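You operate a simulated robot arm through the tools that you are given. There is no shell and no other tool.

Carry out the task below with a simulated robot arm. There is one attempt and no reset: what you move stays moved.

## Task
Turn on switches 2 and 4 in the switch box; latch it shut.
Fine: leave the other switches off and the patch panel alone.
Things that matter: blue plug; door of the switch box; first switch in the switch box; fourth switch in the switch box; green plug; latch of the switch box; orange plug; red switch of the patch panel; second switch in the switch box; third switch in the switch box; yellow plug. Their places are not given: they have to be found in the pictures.

The check looks at the end state, three seconds after you hand in, the way a careful person would. Anything else that was tipped, shoved, dropped, spilled or broken makes it a failure.

## Robot
A 7-joint arm with a two-finger parallel gripper, fixed in place. Base frame: the origin is on the floor under the middle of its stand, x ahead of it, y to its left, z up; the work surface is at about z = 930. Lengths are in mm, angles in rad, forces in N, time in s.
With the tool pointing down near the work surface it reaches from about 220 to 680 mm from the base axis. Its first joint turns from -1.152 to 1.152 rad. Payload 2.4 kg.
The tool frame sits at the grasp point between the pads (the TCP): z along the fingers, y along the line on which they close. The tips reach 30 mm beyond it. Largest opening 94 mm; finger width 28, thickness 10; the body of the gripper, 50 by 96 mm, starts 55 mm behind the TCP.
Orientation is told as [roll, pitch, yaw] about the base's x, y, z axes, in that order, counted from this pose: with the fingers straight down and closing along the base's y, the tool's x points along the base's -x, its y along +y and its z along -z.

## Interface
- The arm moves only by the tool servo_tool. Its arguments are lists of equal length, an entry for each row: "linear": the shift along the tool's x, y, z in units of 50 mm (1.0 is 50 mm), a list of three; "angular": the turn, a rotation vector about the tool's x, y, z in units of 8 degrees (1.0 is 8 degrees), a list of three. In form: {"linear": [[tx, ty, tz], ...], "angular": [[rx, ry, rz], ...]}. A call has 1 to 20 rows; each row shifts and turns the commanded pose from where the row before left it, along the tool's axes as they then stand. "gripper" is the closure in counts, from 0 (fully open) to 255 (shut), set as the call begins (left out, the last holds). A call with a number of a shift or a turn outside -1 to 1 is refused whole. Rows are played at 5 a second. More than 50 mm and 0.15 rad between two rows, or a gripper value outside its range, and nothing of the call is played. A pose out of reach is approached as far as the arm can. The call stops where the force on the tool passes 90 N (or 10 N more than at its start, if that is more) or the arm is blocked; 0.2 s more then pass. Each finger travels about 153 mm/s and halts on what it meets, pressing with about 34 N; the grip force reading is that of the motor and also rises with nothing between the fingers. The clock runs only during rows and for 0.2 s after the last one: add rows that do not move to give the fingers time. The reply holds the time, the measured pose of the TCP, the force on the tool along the base axes, the opening and the grip force, in the units named above and with some noise, with the torque about the TCP (base axes, N m) and any sound that the robot's microphone picked up.
- Cameras (640 x 400 px; columns grow to the right, rows downward): "scene" is fixed at [42.9, 472.1, 1454]; the picture's right is [-0.74, -0.67, 0.00], its down [-0.32, 0.35, -0.88] and it looks along [0.59, -0.65, -0.47] (base axes); focal length 359 px, centre (320, 200). "wrist" rides on the gripper at [76, 14, -102] in the tool frame; the picture's right is [-0.18, 0.98, 0.00], its down [-0.75, -0.14, -0.64] and it looks along [-0.63, -0.12, 0.77] (tool axes); focal length 243 px, centre (320, 200).
- camera(camera): a new picture of that camera. It takes no simulated time.
- pixel_to_xyz(camera, pixels): there is no depth. For up to 12 entries [column, row, z] of the newest picture of that camera ("zoom" is the newest enlarged one), the place [x, y] in the base frame at which the ray of that pixel passes the height z, good to about 3 mm. It takes no simulated time.
- zoom(camera, box): a new picture of the part [left, top, right, bottom] of that camera's present view, enlarged. It takes no simulated time.
- finish_job(): hands the job in; it is judged then, once.

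Unless the task says otherwise, let go and move clear before handing in.

The tools are called as a command line: name --argument value ..., lists and objects as JSON in quotes. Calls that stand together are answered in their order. servo_tool: Moves the arm, as the interface text tells. Its arguments: {"type":"object","properties":{"linear":{"type":"array"},"angular":{"type":"array"},"gripper":{"type":"number"}},"required":["linear","angular"]} The other tools are called the same way: camera (camera) takes a picture; pixel_to_xyz (camera, pixels) gives the place at which the rays of pixels pass given heights; zoom (camera, box) takes an enlarged picture of a part of a camera's view; finish_job () hands the job in.

At the start:

```text
clock: 0.0
eef_pos: [316.8, -58.2, 1290.3]
ee_rot: [-0.001, 0.0, -0.001]
contact_force: [-0.2, -1.5, 0.0]
ft_torque: [0.01, 0.0, 0.01]
grip_width: 94.1
gripper_force: 0.1
```

scene: 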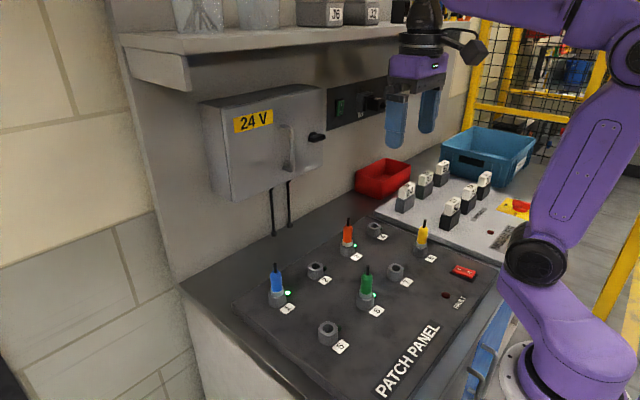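
wrist: 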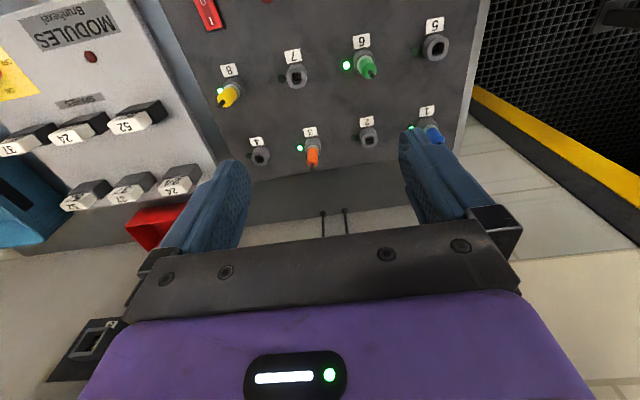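

The scene picture shows the 24 V switch box on the back wall, with its door closed at about columns 200-325, rows 85-200. There is a handle near (288,148) and a black knob near (317,137). I'll zoom in on it to see the latch and hinge.

zoom --camera "scene" --box '[180, 70, 340, 210]'

zoom --camera "scene" --box '[260, 80, 400, 180]'

```text
2.86 times, centred on (260, 140) of scene
```

zoom: 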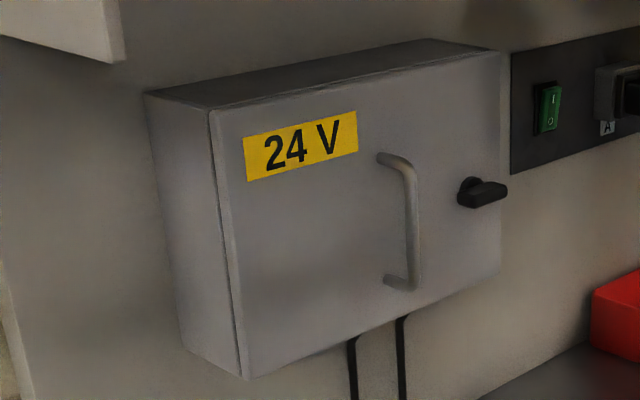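

```text
4.00 times, centred on (330, 130) of scene
```

zoom: 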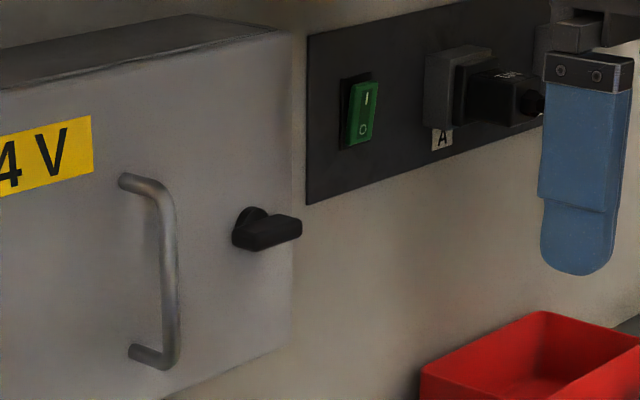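

The door front seems to lie near x≈560-590, facing -x, with the hinge on the +y side and the knob on the -y side. I need to see it from the wrist, so I'll start pitching the tool forward with the arm well clear of everything.

servo_tool --linear '[[-0.3, 0, 0], [-0.3, 0, 0], [0, 0, 0.3], [0, 0, 0.3], [0, 0, 0], [0, 0, 0]]' --angular '[[0, -1, 0], [0, -1, 0], [0, -1, 0], [0, -1, 0], [0, -1, 0], [0, 0, 0]]'

pixel_to_xyz --camera "scene" --pixels '[[273, 236, 930], [289, 231, 930], [317, 137, 1200], [288, 148, 1200]]'

```text
clock: 1.4
eef_pos: [355.6, -58.9, 1263.8]
ee_rot: [0.001, -0.699, 0.001]
contact_force: [0.2, 0.4, 0.7]
ft_torque: [-0.01, 0.0, 0.01]
grip_width: 93.9
gripper_force: 0.0
```

```text
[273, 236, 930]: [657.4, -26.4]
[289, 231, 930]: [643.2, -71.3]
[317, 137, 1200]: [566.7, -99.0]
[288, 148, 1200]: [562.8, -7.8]
```

The pitch is at -0.70 and the arm is free. I'll look through both cameras now.

camera --camera "wrist"

camera --camera "scene"

```text
taken
```

wrist: 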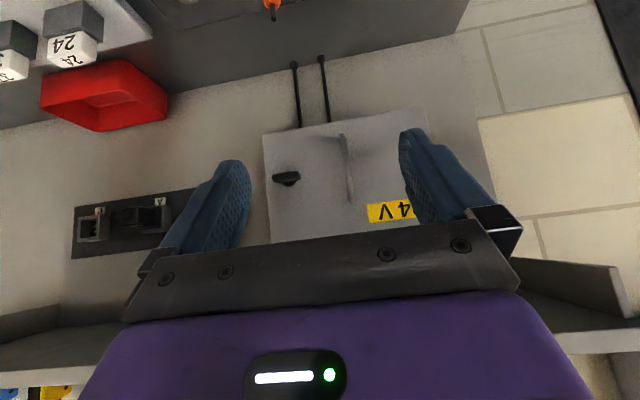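

```text
taken
```

scene: 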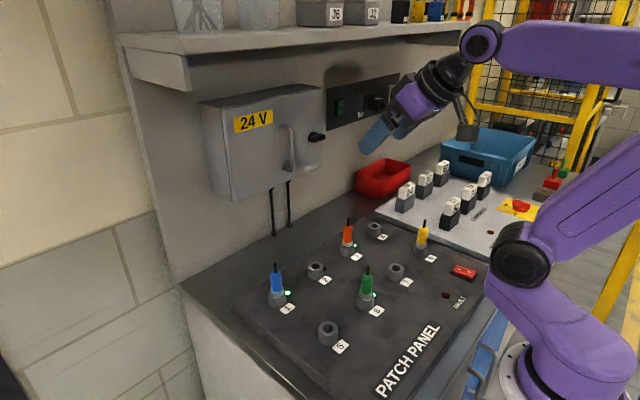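

Triangulating between the two views puts the door front near x≈627. The door spans y from -184 to 102 and z from 1091 to 1288, and the knob is near (609,-141,1180). I'll move closer at this pitch for a better look at the knob and handle.

servo_tool --linear '[[-0.35, -0.5, 0.75], [-0.35, -0.5, 0.75], [0, 0, 0]]' --angular '[[0, 0, 0], [0, 0, 0], [0, 0, 0]]'

camera --camera "wrist"

zoom --camera "wrist" --box '[220, 60, 420, 200]'

```text
clock: 2.2
eef_pos: [432.1, -108.4, 1228.3]
ee_rot: [-0.001, -0.699, 0.001]
contact_force: [0.2, -0.1, -0.3]
ft_torque: [0.0, 0.01, 0.03]
grip_width: 94.0
gripper_force: 0.2
```

```text
taken
```

wrist: 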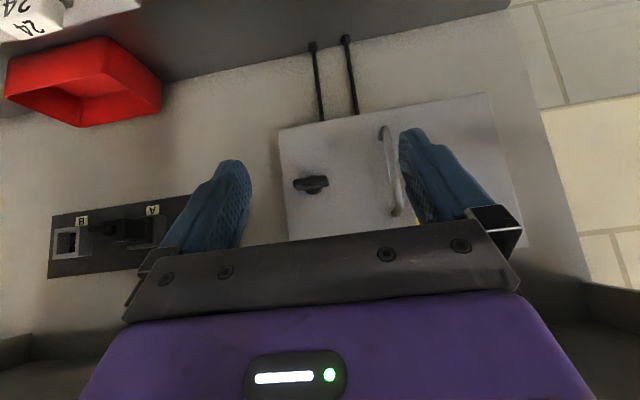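

```text
2.86 times, centred on (320, 130) of wrist
```

zoom: 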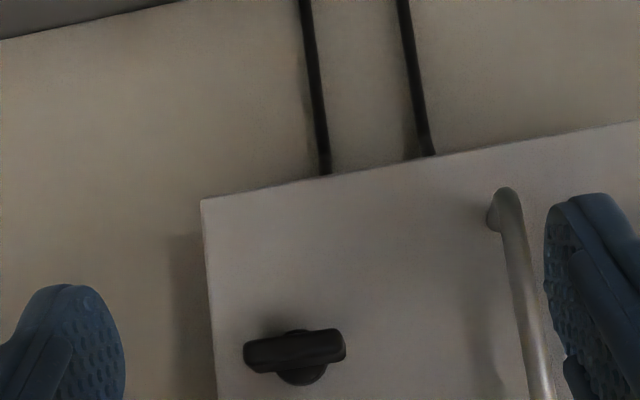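

The knob is a T-bar about 44 mm long, centred near (609,-140,1177). The handle bar is near (590,-41) at mid-height z≈1182. Next I'll pitch the tool fully forward and check that the pose holds.

servo_tool --linear '[[0, 0, 0], [0, 0, 0], [0, 0, 0], [0, 0, 0], [0, 0, 0], [0, 0, 0], [0, 0, 0], [0, 0, 0]]' --angular '[[0, -1, 0], [0, -1, 0], [0, -1, 0], [0, -1, 0], [0, -1, 0], [0, -1, 0], [0, -0.244, 0], [0, 0, 0]]'

camera --camera "wrist"

camera --camera "scene"

```text
clock: 4.0
eef_pos: [437.2, -107.5, 1231.9]
ee_rot: [0.284, -1.571, -0.284]
contact_force: [0.2, 0.1, -0.2]
ft_torque: [0.04, 0.02, 0.01]
grip_width: 93.9
gripper_force: 0.1
out of reach, approached as far as the arm can: row 6, 7
```

```text
taken
```

wrist: 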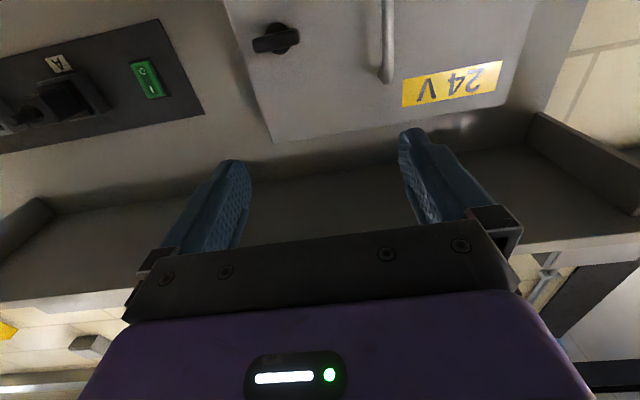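

```text
taken
```

scene: 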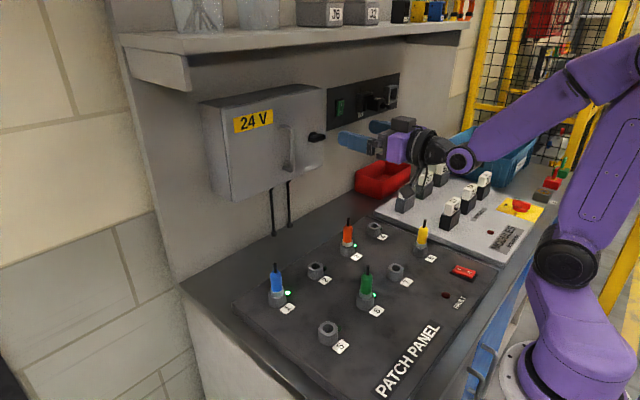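

The tool now points straight at the box, although the last rows of that pose were slightly out of reach. I'll move forward and down to line up in front of the knob, with the tips still well short of the door.

servo_tool --linear '[[0.3, -0.3, 0.6], [0.4, -0.3, 0.6], [0.4, -0.05, 0.2], [0, 0, 0]]' --angular '[[0, 0, 0], [0, 0, 0], [0, 0, 0], [0, 0, 0]]'

camera --camera "wrist"

zoom --camera "scene" --box '[180, 70, 400, 210]'

```text
clock: 5.0
eef_pos: [508.3, -138.9, 1178.1]
ee_rot: [1.079, -1.57, -1.079]
contact_force: [-0.5, 0.6, -0.7]
ft_torque: [-0.01, 0.0, 0.02]
grip_width: 93.8
gripper_force: 0.0
```

```text
taken
```

wrist: 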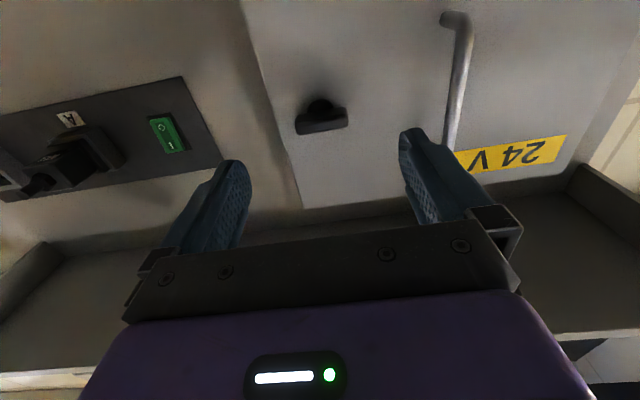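

```text
2.86 times, centred on (290, 140) of scene
```

zoom: 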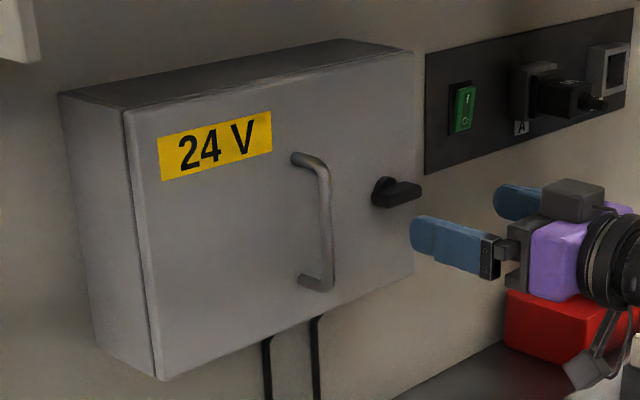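

The knob centre checks out again at about (609,-140,1179), matching the bar at wrist (321,121). I'll roll the tool 90° so that the fingers close vertically across the horizontal bar.

servo_tool --linear '[[0, 0, 0], [0, 0, 0], [0, 0, 0], [0, 0, 0], [0, 0, 0], [0, 0, 0], [0, 0, 0], [0, 0, 0], [0, 0, 0], [0, 0, 0], [0, 0, 0], [0, 0, 0], [0, 0, 0]]' --angular '[[0, 0, 1], [0, 0, 1], [0, 0, 1], [0, 0, 1], [0, 0, 1], [0, 0, 1], [0, 0, 1], [0, 0, 1], [0, 0, 1], [0, 0, 1], [0, 0, 1], [0, 0, 0.25], [0, 0, 0]]'

camera --camera "wrist"

camera --camera "scene"

```text
clock: 7.8
eef_pos: [506.6, -139.5, 1177.3]
ee_rot: [1.569, 0.002, -1.571]
contact_force: [0.5, -1.1, -0.3]
ft_torque: [-0.04, -0.04, 0.02]
grip_width: 94.3
gripper_force: 0.0
```

```text
taken
```

wrist: 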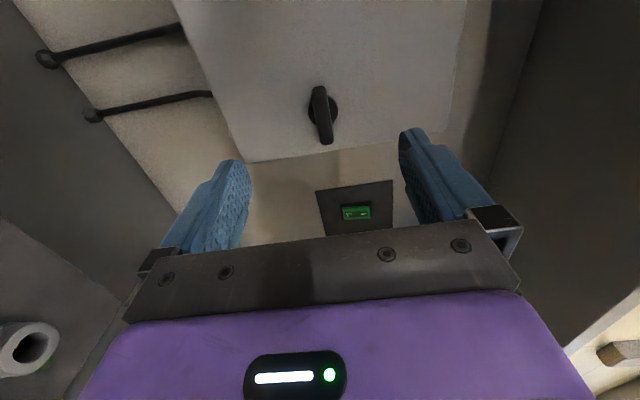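

```text
taken
```

scene: 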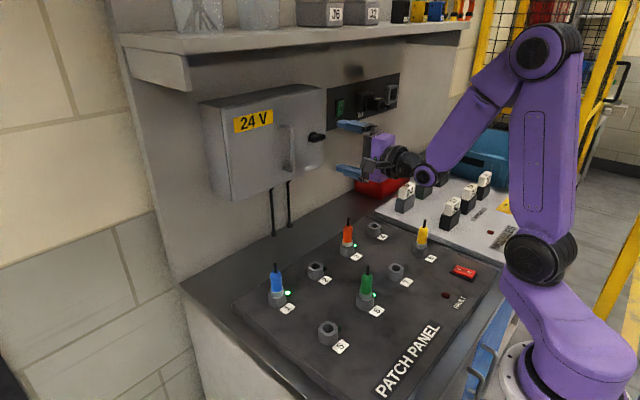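

The bar now sits centred between the fingers at wrist (322,115). I'll advance so that the tips straddle it, stopping short of the door face.

servo_tool --linear '[[0, 0, 0.5], [0, 0, 0.5], [0, 0, 0.5], [0, 0, 0.1], [0, 0, 0.1], [0, 0, 0]]' --angular '[[0, 0, 0], [0, 0, 0], [0, 0, 0], [0, 0, 0], [0, 0, 0], [0, 0, 0]]'

camera --camera "wrist"

zoom --camera "scene" --box '[250, 80, 410, 190]'

```text
clock: 9.2
eef_pos: [588.0, -139.0, 1178.6]
ee_rot: [1.569, -0.001, -1.571]
contact_force: [-88.3, 10.0, 0.7]
ft_torque: [-0.05, -3.84, 0.77]
grip_width: 93.7
gripper_force: 0.0
```

```text
taken
```

wrist: 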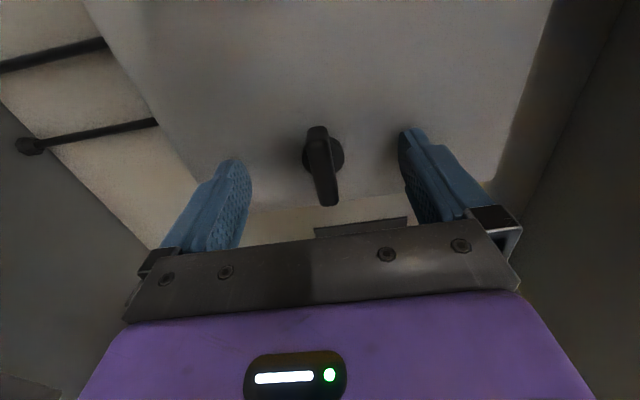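

```text
3.64 times, centred on (330, 135) of scene
```

zoom: 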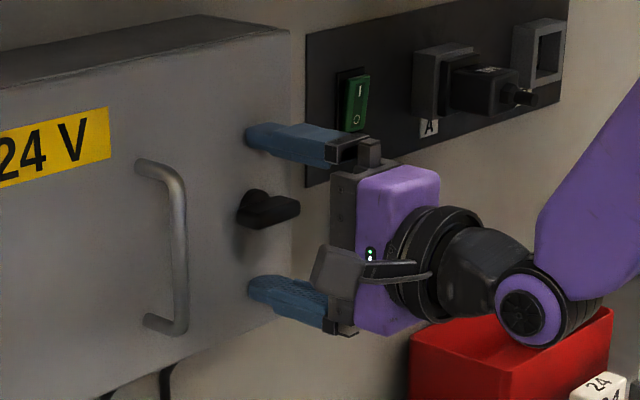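

The tips touched the door at TCP x=588, with -88 N, so the door face is at about x=618. I'll back off about 9 mm before closing on the bar.

servo_tool --linear '[[0, 0, -0.1], [0, 0, -0.08], [0, 0, 0]]' --angular '[[0, 0, 0], [0, 0, 0], [0, 0, 0]]'

```text
clock: 10.0
eef_pos: [584.2, -140.8, 1177.3]
ee_rot: [1.569, -0.001, -1.571]
contact_force: [-0.3, -0.4, 0.0]
ft_torque: [-0.02, -0.01, 0.01]
grip_width: 93.9
gripper_force: 0.1
```

The force is back to zero with TCP x at 584. Now I'll close the fingers on the bar.

servo_tool --linear '[[0, 0, 0], [0, 0, 0], [0, 0, 0], [0, 0, 0]]' --angular '[[0, 0, 0], [0, 0, 0], [0, 0, 0], [0, 0, 0]]' --gripper 255

zoom --camera "scene" --box '[250, 80, 410, 190]'

camera --camera "wrist"

```text
clock: 11.0
eef_pos: [583.1, -140.6, 1179.6]
ee_rot: [1.576, 0.0, -1.571]
contact_force: [0.9, 0.8, 12.8]
ft_torque: [0.01, 0.04, -0.26]
grip_width: 11.4
gripper_force: 45.1
```

```text
3.64 times, centred on (330, 135) of scene
```

zoom: 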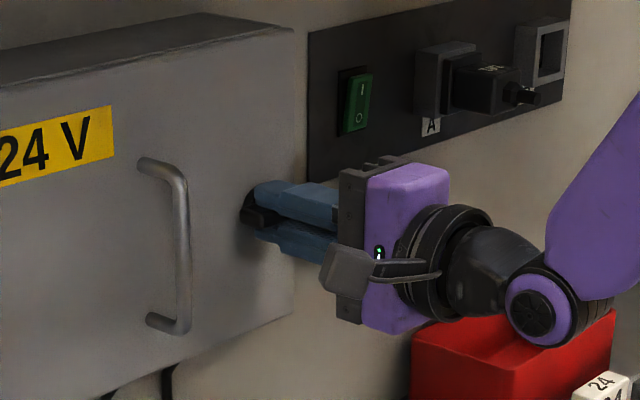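

```text
taken
```

wrist: 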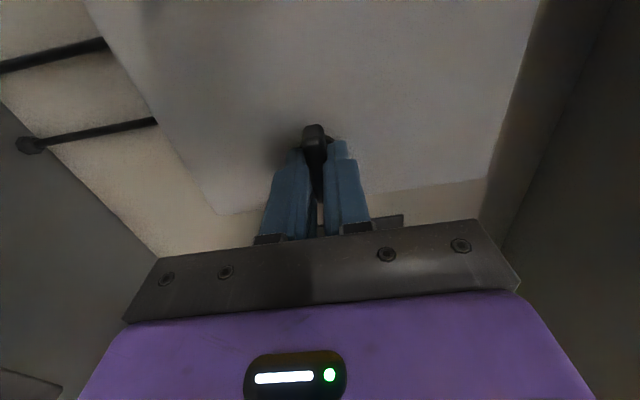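

The bar is gripped at width 11.4, with a 13 N vertical offset that I'll trim. Next I'll test a counter-clockwise turn in small steps while watching the torque.

servo_tool --linear '[[0, 0.05, 0], [0, 0, 0], [0, 0, 0], [0, 0, 0]]' --angular '[[0, 0, 0], [0, 0, -0.5], [0, 0, -0.5], [0, 0, 0]]'

```text
clock: 12.0
eef_pos: [583.0, -139.3, 1180.0]
ee_rot: [1.57, -0.141, -1.57]
contact_force: [-1.6, -2.7, 9.9]
ft_torque: [0.02, -0.15, 0.47]
grip_width: 11.4
gripper_force: 45.0
```

The tool turned 8° with almost no torque about x, so the knob seems to follow. I'll continue the turn.

servo_tool --linear '[[0, 0.03, 0], [0, 0, 0], [0, 0, 0], [0, 0, 0]]' --angular '[[0, 0, -1], [0, 0, -1], [0, 0, -0.5], [0, 0, 0]]'

zoom --camera "scene" --box '[250, 80, 410, 190]'

camera --camera "wrist"

```text
clock: 13.0
eef_pos: [583.3, -140.0, 1180.3]
ee_rot: [1.567, -0.49, -1.57]
contact_force: [4.6, 0.2, -3.1]
ft_torque: [-0.03, -0.76, -1.17]
grip_width: 11.4
gripper_force: 44.7
```

```text
3.64 times, centred on (330, 135) of scene
```

zoom: 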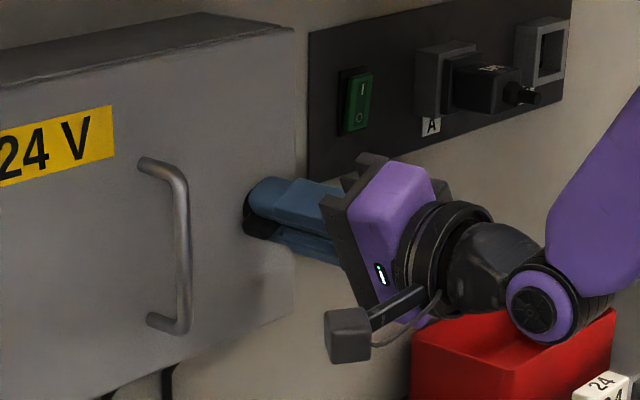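

```text
taken
```

wrist: 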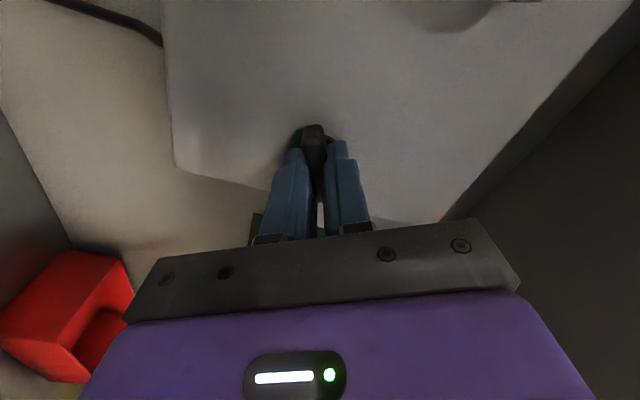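

The knob is turning with the gripper, 28° so far, and the bar stays aligned between the pads in the wrist view. I'll keep turning.

servo_tool --linear '[[0, 0, 0], [0, 0, 0], [0, 0, 0], [0, 0, 0], [0, 0, 0]]' --angular '[[0, 0, -1], [0, 0, -1], [0, 0, -1], [0, 0, -1], [0, 0, 0]]'

```text
clock: 14.2
eef_pos: [582.7, -139.1, 1182.0]
ee_rot: [1.569, -1.051, -1.567]
contact_force: [0.2, 4.1, 1.7]
ft_torque: [0.02, 0.35, 0.17]
grip_width: 12.0
gripper_force: 45.5
```

servo_tool --linear '[[0, 0, 0], [0, 0, 0], [0, 0, 0], [0, 0, 0], [0, 0, 0]]' --angular '[[0, 0, -1], [0, 0, -1], [0, 0, -1], [0, 0, -0.6], [0, 0, 0]]'

zoom --camera "scene" --box '[250, 80, 410, 190]'

camera --camera "wrist"

```text
clock: 15.4
eef_pos: [584.3, -138.7, 1181.8]
ee_rot: [1.608, -1.55, -1.605]
contact_force: [1.4, 8.0, 6.4]
ft_torque: [0.0, 0.63, 0.07]
grip_width: 11.5
gripper_force: 45.0
```

```text
3.64 times, centred on (330, 135) of scene
```

zoom: 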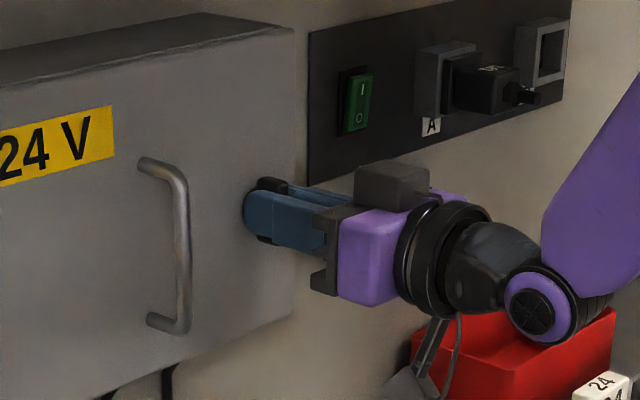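

```text
taken
```

wrist: 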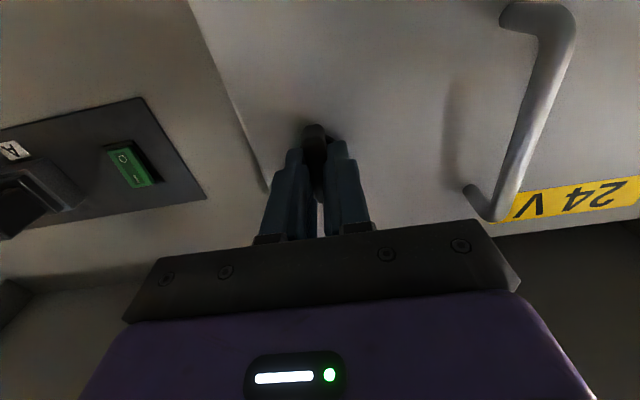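

The bar is now vertical (tool roll about 89°) and no stop was felt. I'll keep my grip on the knob and pull gently along the door's arc about the hinge near (622,102), to see if the door is released.

servo_tool --linear '[[0, 0.07, -0.33], [0, 0, 0]]' --angular '[[0.5, 0, 0], [0, 0, 0]]'

zoom --camera "scene" --box '[180, 80, 400, 220]'

```text
clock: 16.0
eef_pos: [567.8, -133.6, 1181.5]
ee_rot: [1.471, -1.551, -1.54]
contact_force: [2.6, 9.6, 1.9]
ft_torque: [-0.05, -0.74, -0.01]
grip_width: 11.6
gripper_force: 45.0
```

```text
2.86 times, centred on (290, 150) of scene
```

zoom: 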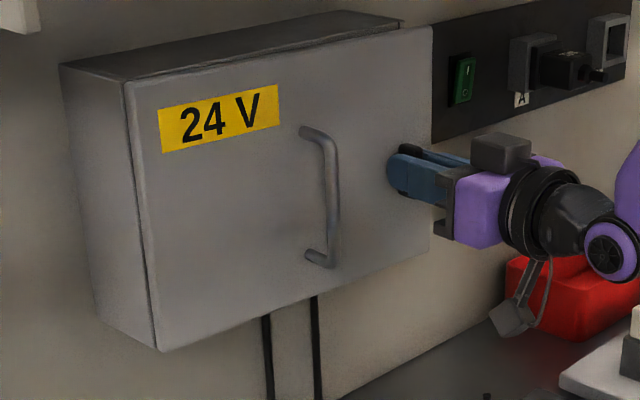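

The door is opening, with a gap visible along its top edge. I'll continue along the arc.

servo_tool --linear '[[0, 0.18, -0.664], [0, 0.17, -0.664], [0, 0.156, -0.664], [0, 0, 0]]' --angular '[[1, 0, 0], [1, 0, 0], [1, 0, 0], [0, 0, 0]]'

camera --camera "scene"

camera --camera "wrist"

```text
clock: 16.6
eef_pos: [521.3, -119.3, 1182.1]
ee_rot: [-1.148, -1.552, 0.875]
contact_force: [0.5, 11.6, -0.9]
ft_torque: [0.68, -0.02, 0.84]
grip_width: 11.5
gripper_force: 45.2
out of reach, approached as far as the arm can: row 2
stopped in row 3: the force on the tool passed its limit at 98 N (the readings are from after the stop); the commanded pose is now the measured one
```

```text
taken
```

scene: 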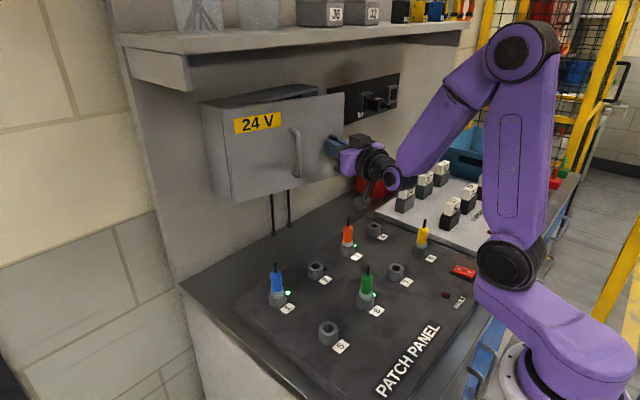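

```text
taken
```

wrist: 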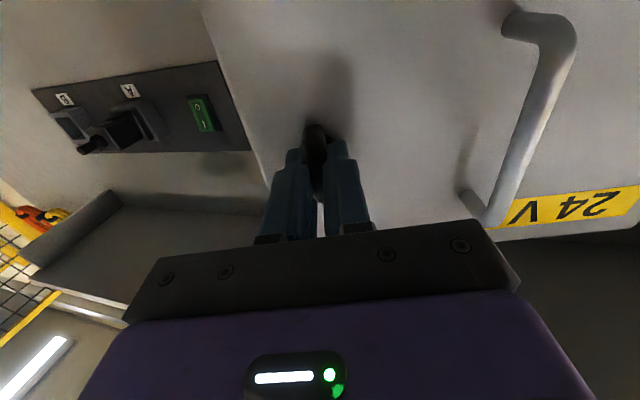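

The door is open about 16°, but the arm stopped in row 3 because this yaw is at its limit of reach. I'll release the knob and back away while tilting the tool down. After that I'll use the handle, which allows a more comfortable tool angle.

servo_tool --linear '[[0, 0, 0], [0, 0, 0], [0, 0, 0], [0, 0, -0.5], [0, 0, -0.5], [0, 0, -0.5], [0, 0, 0]]' --angular '[[0, 0, 0], [0, 0, 0], [0, 0, 0], [0, 1, 0], [0, 1, 0], [0, 1, 0], [0, 0, 0]]' --gripper 0

camera --camera "scene"

camera --camera "wrist"

```text
clock: 18.2
eef_pos: [450.5, -99.6, 1193.8]
ee_rot: [-0.036, -1.145, -0.249]
contact_force: [-1.1, 0.6, -1.0]
ft_torque: [-0.01, 0.0, 0.01]
grip_width: 93.8
gripper_force: 0.0
```

```text
taken
```

scene: 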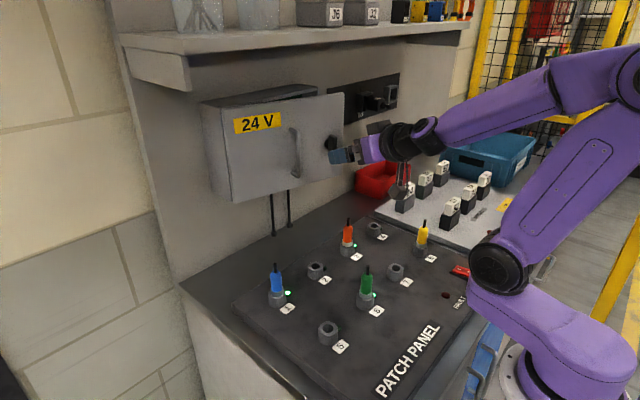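

```text
taken
```

wrist: 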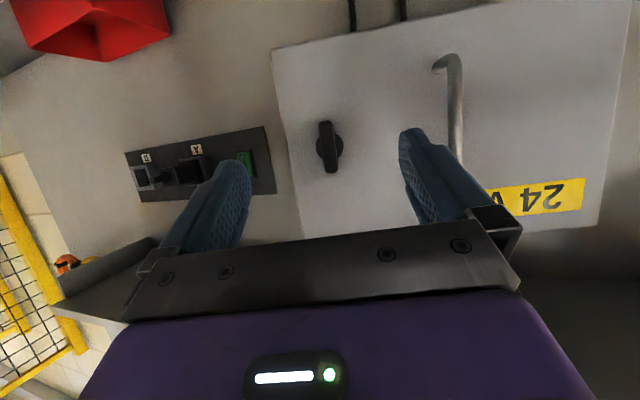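

The knob stays vertical and the door stays ajar. The handle is visible in the wrist view around (455,60)-(456,160). I'll zoom the scene camera to locate it precisely.

zoom --camera "scene" --box '[190, 80, 390, 210]'

```text
3.08 times, centred on (290, 145) of scene
```

zoom: 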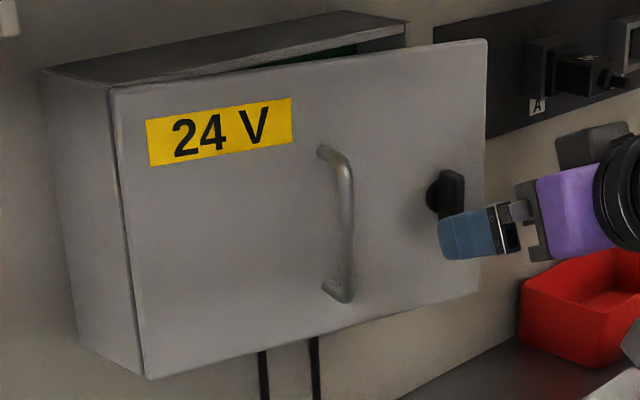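

Combining both views puts the handle bar at about (553,-24), running from z≈1134 to 1224, with the door open about 14°. I'll narrow the fingers, slide sideways in front of the handle, and take a picture before advancing.

servo_tool --linear '[[-0.15, 0.68, 0], [-0.15, 0.68, 0], [-0.156, 0.67, 0], [0, 0, 0]]' --angular '[[0, 0, 0], [0, 0, 0], [0, 0, 0], [0, 0, 0]]' --gripper 110

camera --camera "wrist"

camera --camera "scene"

```text
clock: 19.2
eef_pos: [487.4, -6.2, 1212.9]
ee_rot: [-0.039, -1.145, -0.246]
contact_force: [-0.1, -0.4, 0.7]
ft_torque: [-0.01, -0.01, 0.0]
grip_width: 53.5
gripper_force: 0.0
```

```text
taken
```

wrist: 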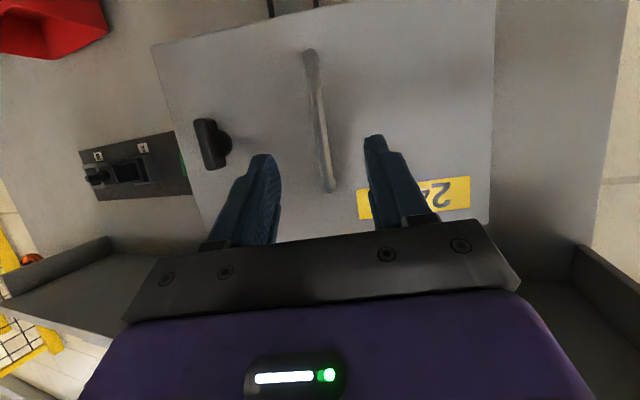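

```text
taken
```

scene: 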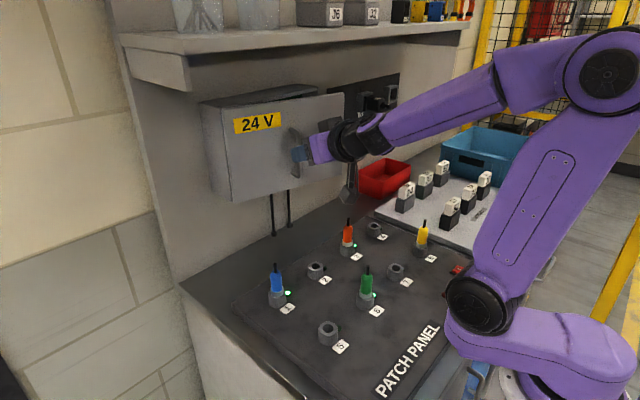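

The handle sits between the fingers at wrist columns 305-330, and the position agrees with (553,-25). I'll advance along the tool axis and then close on it.

servo_tool --linear '[[0, 0, 0.4], [0, 0, 0.4], [0, 0, 0.4], [0, 0, 0]]' --angular '[[0, 0, 0], [0, 0, 0], [0, 0, 0], [0, 0, 0]]'

camera --camera "wrist"

zoom --camera "scene" --box '[190, 80, 390, 210]'

```text
clock: 20.2
eef_pos: [539.9, -22.9, 1186.8]
ee_rot: [-0.041, -1.145, -0.249]
contact_force: [1.0, 0.2, -0.5]
ft_torque: [-0.01, -0.01, 0.01]
grip_width: 53.2
gripper_force: 0.1
```

```text
taken
```

wrist: 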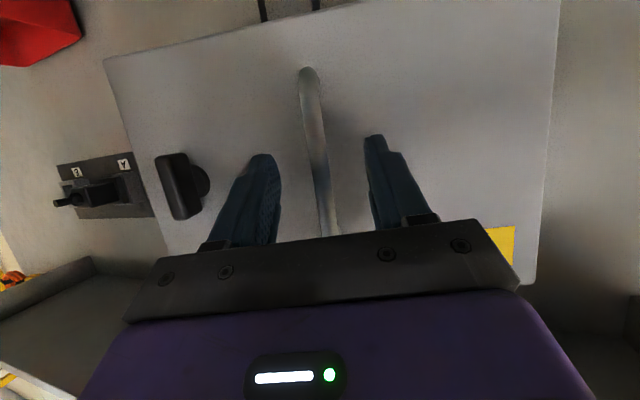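

```text
3.08 times, centred on (290, 145) of scene
```

zoom: 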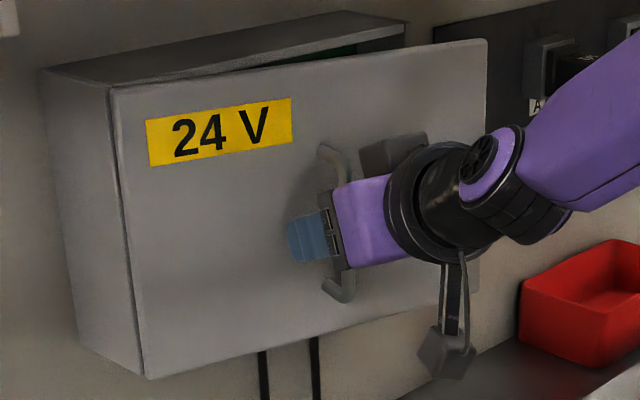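

The handle bar is between the pads, near wrist (318,150). I'll close on it.

servo_tool --linear '[[0, 0, 0], [0, 0, 0], [0, 0, 0]]' --angular '[[0, 0, 0], [0, 0, 0], [0, 0, 0]]' --gripper 255

camera --camera "wrist"

```text
clock: 21.0
eef_pos: [541.5, -22.0, 1187.7]
ee_rot: [-0.032, -1.145, -0.252]
contact_force: [2.1, 2.1, -0.2]
ft_torque: [1.51, -0.48, -0.02]
grip_width: 9.9
gripper_force: 43.5
```

```text
taken
```

wrist: 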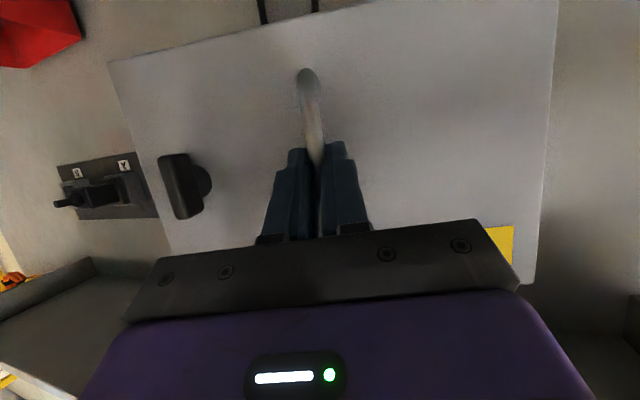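

The handle is gripped at width 9.9. I'll pull it along the door's arc, letting the pads rotate around the round bar.

servo_tool --linear '[[0.105, 0.087, -0.238], [0.105, 0.087, -0.238], [0.09, 0.12, -0.2], [0.09, 0.12, -0.2], [0, 0, 0]]' --angular '[[0, 0, 0], [0, 0, 0], [0, 0, 0], [0, 0, 0], [0, 0, 0]]'

camera --camera "scene"

camera --camera "wrist"

```text
clock: 22.2
eef_pos: [500.8, 10.9, 1187.9]
ee_rot: [-0.04, -1.146, -0.246]
contact_force: [6.3, 4.2, 4.1]
ft_torque: [1.23, -0.71, 0.04]
grip_width: 10.2
gripper_force: 43.6
```

```text
taken
```

scene: 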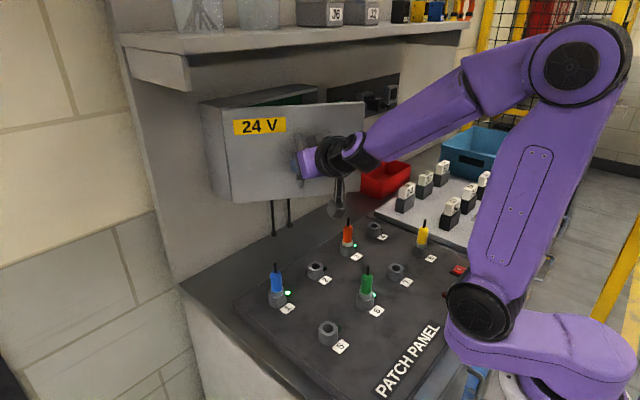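

```text
taken
```

wrist: 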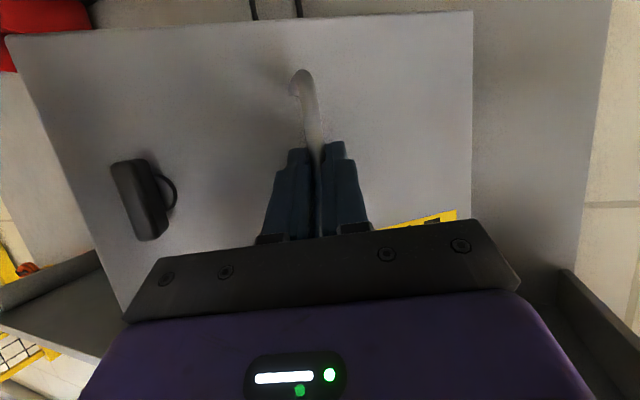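

The door is now at about 35° and the forces are small. I'll continue along the arc.

servo_tool --linear '[[0.079, 0.158, -0.18], [0.079, 0.158, -0.18], [0.066, 0.19, -0.152], [0.066, 0.19, -0.152], [0, 0, 0]]' --angular '[[0, 0, 0], [0, 0, 0], [0, 0, 0], [0, 0, 0], [0, 0, 0]]'

camera --camera "scene"

camera --camera "wrist"

```text
clock: 23.4
eef_pos: [475.1, 52.9, 1187.5]
ee_rot: [-0.037, -1.146, -0.249]
contact_force: [-5.2, -2.6, 2.8]
ft_torque: [1.16, -0.76, -0.11]
grip_width: 10.1
gripper_force: 43.9
```

```text
taken
```

scene: 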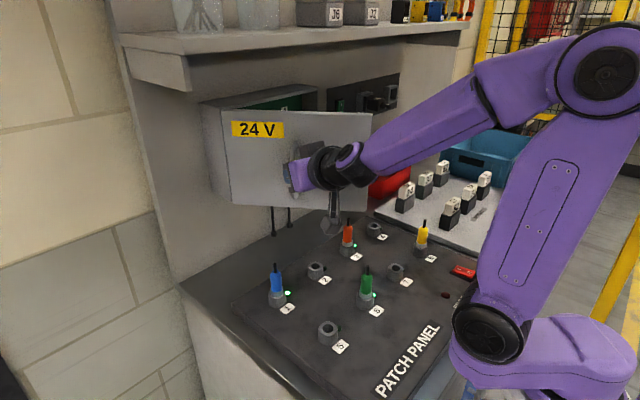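

```text
taken
```

wrist: 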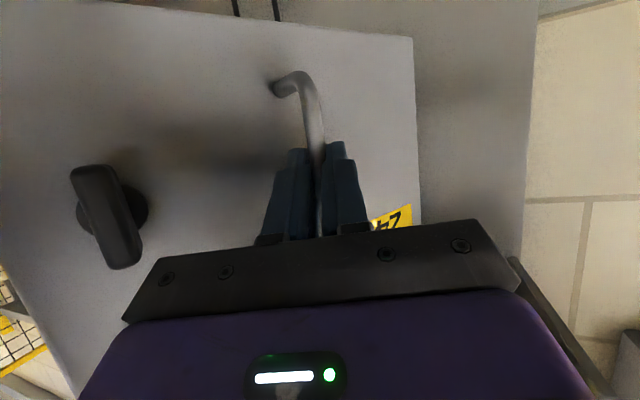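

The door is at about 55°. I'll pull it one more step to about 65°, then push it further from the inside later.

servo_tool --linear '[[0.051, 0.216, -0.121], [0.051, 0.216, -0.121], [0, 0, 0]]' --angular '[[0, 0, 0], [0, 0, 0], [0, 0, 0]]'

camera --camera "scene"

camera --camera "wrist"

```text
clock: 24.2
eef_pos: [467.9, 78.0, 1188.5]
ee_rot: [-0.038, -1.145, -0.248]
contact_force: [-8.3, -0.5, -0.9]
ft_torque: [1.28, -0.16, -0.02]
grip_width: 10.0
gripper_force: 43.9
```

```text
taken
```

scene: 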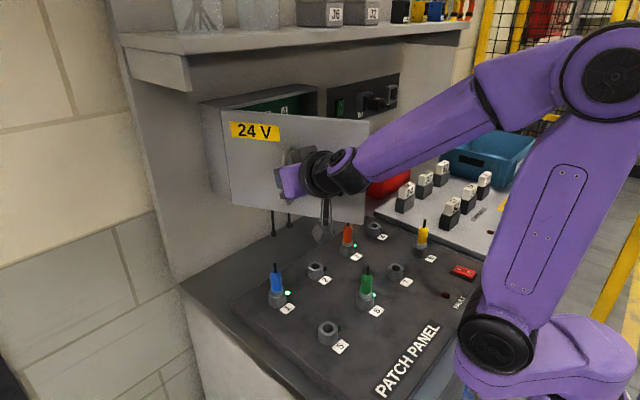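

```text
taken
```

wrist: 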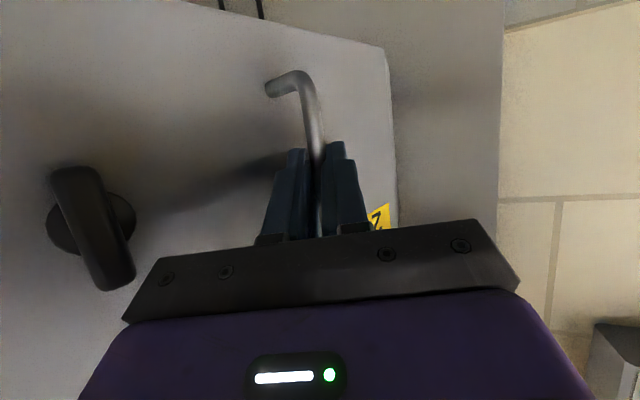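

The door is at about 65°. I'll open the fingers slightly, since there isn't room for more, slip off the handle backward, and then tilt up.

servo_tool --linear '[[0, 0, 0], [0, 0, 0], [0, 0, -0.3], [0, 0, -0.3], [0, 0.3, -0.4], [0, 0, 0]]' --angular '[[0, 0, 0], [0, 0, 0], [0, 0, 0], [0, 0, 0], [0, 0.5, 0], [0, 0, 0]]' --gripper 184

camera --camera "scene"

camera --camera "wrist"

```text
clock: 25.6
eef_pos: [430.5, 104.9, 1207.7]
ee_rot: [-0.035, -1.075, -0.252]
contact_force: [0.7, -0.1, -0.4]
ft_torque: [0.02, -0.03, 0.02]
grip_width: 26.1
gripper_force: 0.0
```

```text
taken
```

scene: 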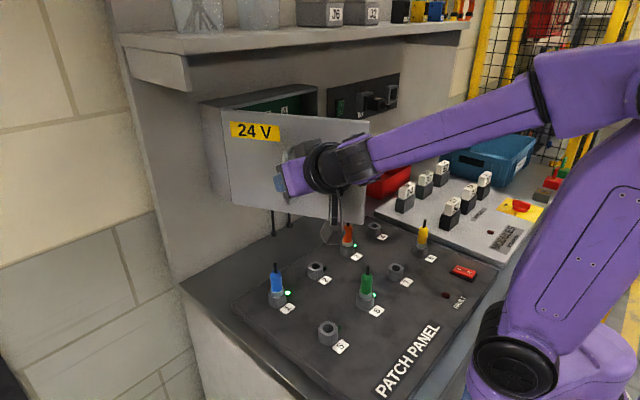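

```text
taken
```

wrist: 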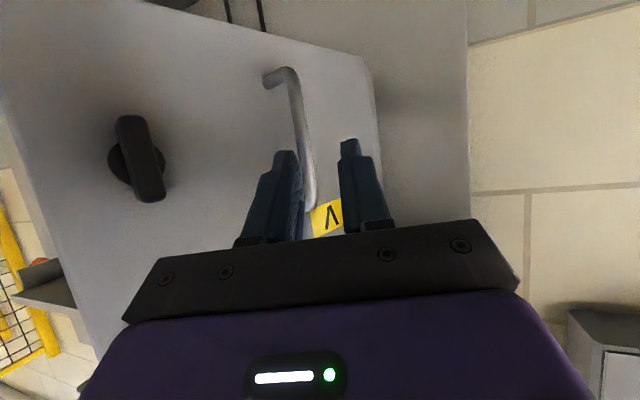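

The fingers are clear of the handle and the door is holding at about 65°. I'll rise and bring the tool vertical, so I can pass over the door's top edge and push from the inside.

servo_tool --linear '[[-0.25, 0, -0.23], [-0.22, 0, -0.26], [-0.18, 0, -0.29], [-0.14, 0, -0.31], [-0.09, 0, -0.33], [-0.05, 0, -0.34], [0, 0, -0.34], [0.05, 0, -0.34], [0, 0, 0]]' --angular '[[0, 1, 0], [0, 1, 0], [0, 1, 0], [0, 1, 0], [0, 1, 0], [0, 1, 0], [0, 1, 0], [0, 0.7, 0], [0, 0, 0]]' --gripper 255

camera --camera "scene"

camera --camera "wrist"

```text
clock: 27.6
eef_pos: [423.4, 113.4, 1293.7]
ee_rot: [-0.012, -0.368, -0.28]
contact_force: [0.4, 0.1, -0.2]
ft_torque: [0.0, -0.01, 0.04]
grip_width: 0.0
gripper_force: 33.3
out of reach, approached as far as the arm can: row 5, 6, 7, 8
```

```text
taken
```

scene: 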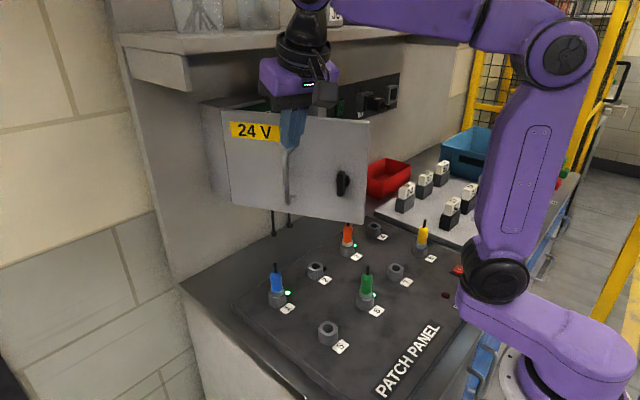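

```text
taken
```

wrist: 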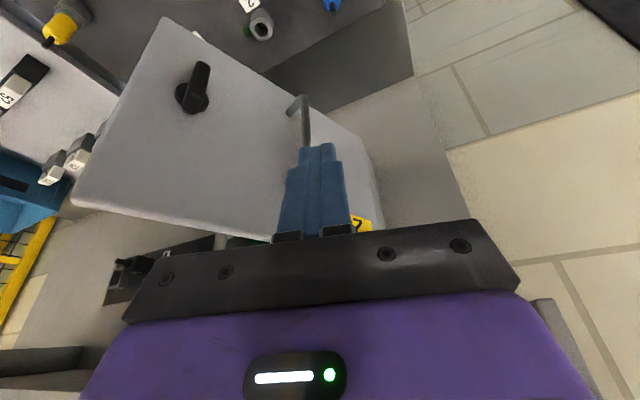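

The last rows were out of reach because the arm can't be this high with the tool vertical. I'll go around the door's free edge at (363,-19) instead. First I'll retreat toward the base at a lower height.

servo_tool --linear '[[0.5, 0, 0.4], [0.5, 0, 0.4], [0.5, 0, 0.4], [0.5, 0, 0.4], [0, 0, 0]]' --angular '[[0, 0, -0.5], [0, 0, -0.5], [0, 0, -0.5], [0, 0, -0.3], [0, 0, 0]]'

camera --camera "scene"

```text
clock: 28.8
eef_pos: [359.6, 121.0, 1182.9]
ee_rot: [-0.106, -0.355, -0.009]
contact_force: [0.6, 0.3, 0.1]
ft_torque: [0.01, -0.04, 0.01]
grip_width: 0.0
gripper_force: 33.1
```

```text
taken
```

scene: 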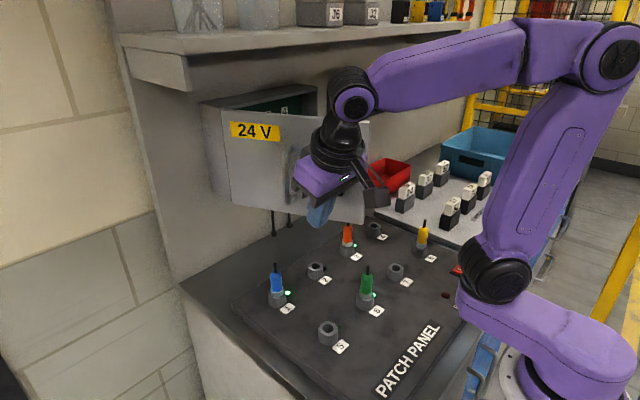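

The pose reset to the measured one, and the arm is free at (360,121,1183). I'll straighten the tool and back up to x≈290 before crossing in front of the door's edge.

servo_tool --linear '[[0.4, 0, -0.3], [0.4, 0, -0.3], [0.4, 0, -0.3], [0, 0, 0]]' --angular '[[-0.24, 0.85, 0.09], [-0.24, 0.85, 0.09], [-0.23, 0.84, 0.09], [0, 0, 0]]'

camera --camera "scene"

camera --camera "wrist"

```text
clock: 29.8
eef_pos: [315.0, 139.5, 1169.2]
ee_rot: [-0.07, -0.268, -0.032]
contact_force: [-0.3, 0.0, -1.2]
ft_torque: [0.01, 0.01, 0.01]
grip_width: 0.0
gripper_force: 33.0
out of reach, approached as far as the arm can: row 1, 2, 3
```

```text
taken
```

scene: 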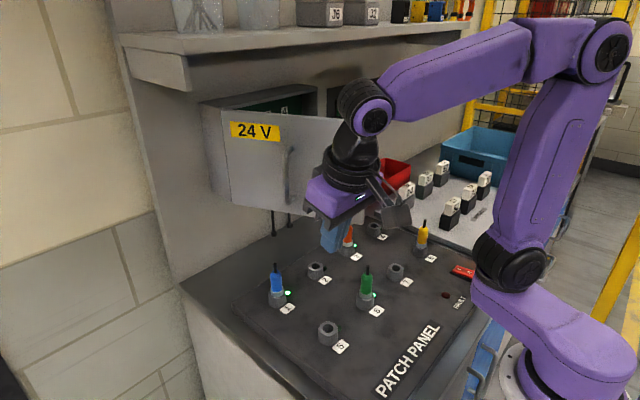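

```text
taken
```

wrist: 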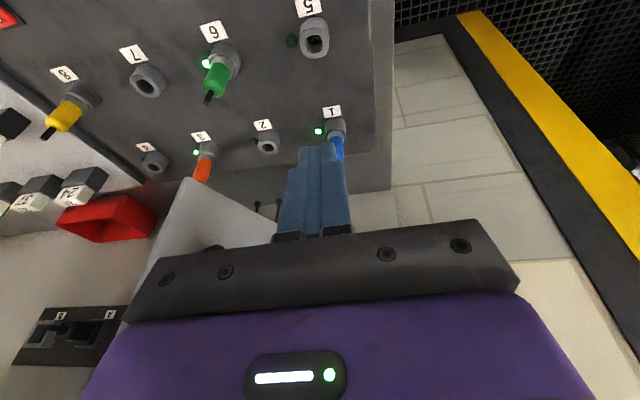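

The arm is near a joint limit here with the tool vertical. The present lean already clears the door edge, with the tips at about x≈330 and the edge at 363, so I'll cross to the -y side now.

servo_tool --linear '[[0.1, -0.7, 0], [0.1, -0.7, 0], [0.1, -0.7, 0], [0, -0.7, 0], [0, -0.7, 0], [0, -0.7, 0], [0, 0, 0]]' --angular '[[0, 0, 0], [0, 0, 0], [0, 0, 0], [0, 0, 0], [0, 0, 0], [0, 0, 0], [0, 0, 0]]'

camera --camera "scene"

camera --camera "wrist"

```text
clock: 31.4
eef_pos: [274.2, -41.2, 1154.6]
ee_rot: [-0.101, -0.294, -0.031]
contact_force: [0.6, 0.2, 0.8]
ft_torque: [-0.01, -0.03, -0.01]
grip_width: 0.0
gripper_force: 33.2
out of reach, approached as far as the arm can: row 3, 4, 5, 6
```

```text
taken
```

scene: 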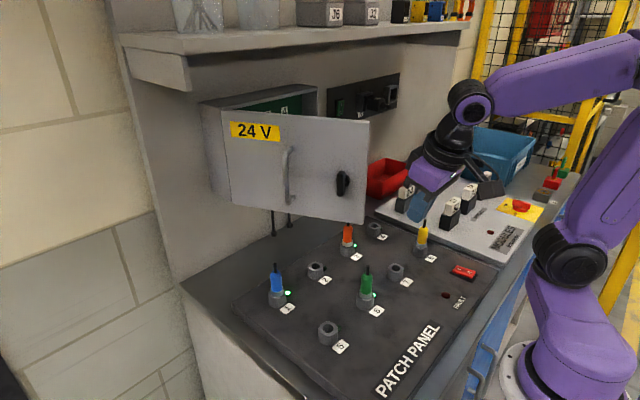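

```text
taken
```

wrist: 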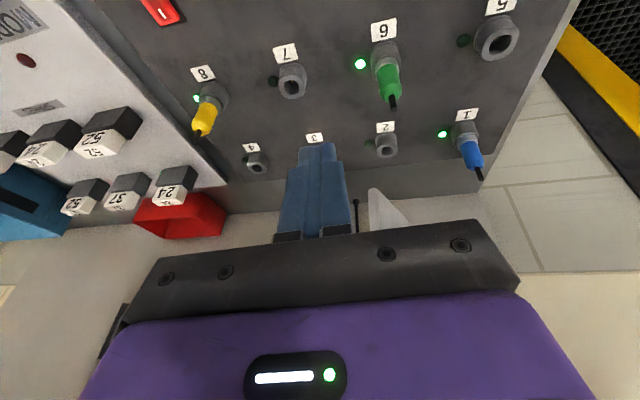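

The tool has passed in front of the door's edge and is now at (274,-41). I'll shift farther to -y, then go forward to the open side of the box and look in.

servo_tool --linear '[[-0.1, -0.7, 0], [-0.1, -0.8, 0], [-0.8, -0.2, 0.05], [-0.78, 0, 0.16], [-0.75, 0, 0.27], [-0.71, 0, 0.37], [0, 0, 0]]' --angular '[[0, 0, 0], [0, 0, 0], [0, -1, 0], [0, -1, 0], [0, -1, 0], [0, 0, 0], [0, 0, 0]]'

camera --camera "scene"

camera --camera "wrist"

```text
clock: 33.0
eef_pos: [423.2, -84.1, 1177.7]
ee_rot: [-0.146, -0.714, 0.032]
contact_force: [0.1, 0.9, -0.1]
ft_torque: [0.02, 0.02, 0.03]
grip_width: 0.0
gripper_force: 32.8
out of reach, approached as far as the arm can: row 1, 2
```

```text
taken
```

scene: 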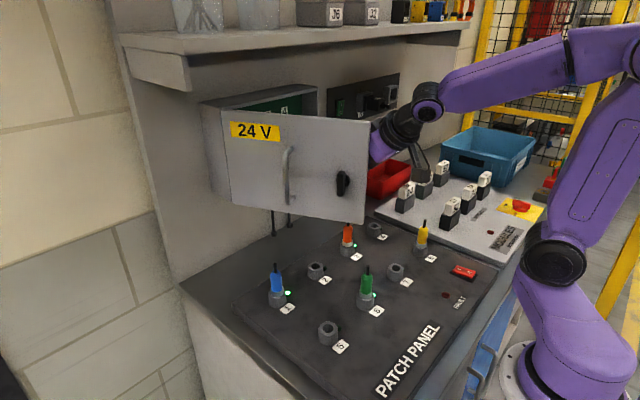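

```text
taken
```

wrist: 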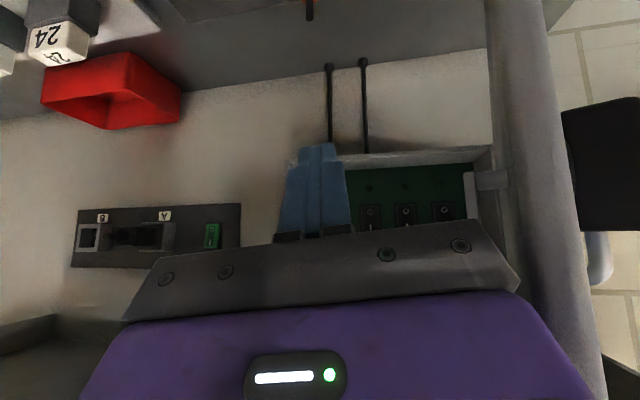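

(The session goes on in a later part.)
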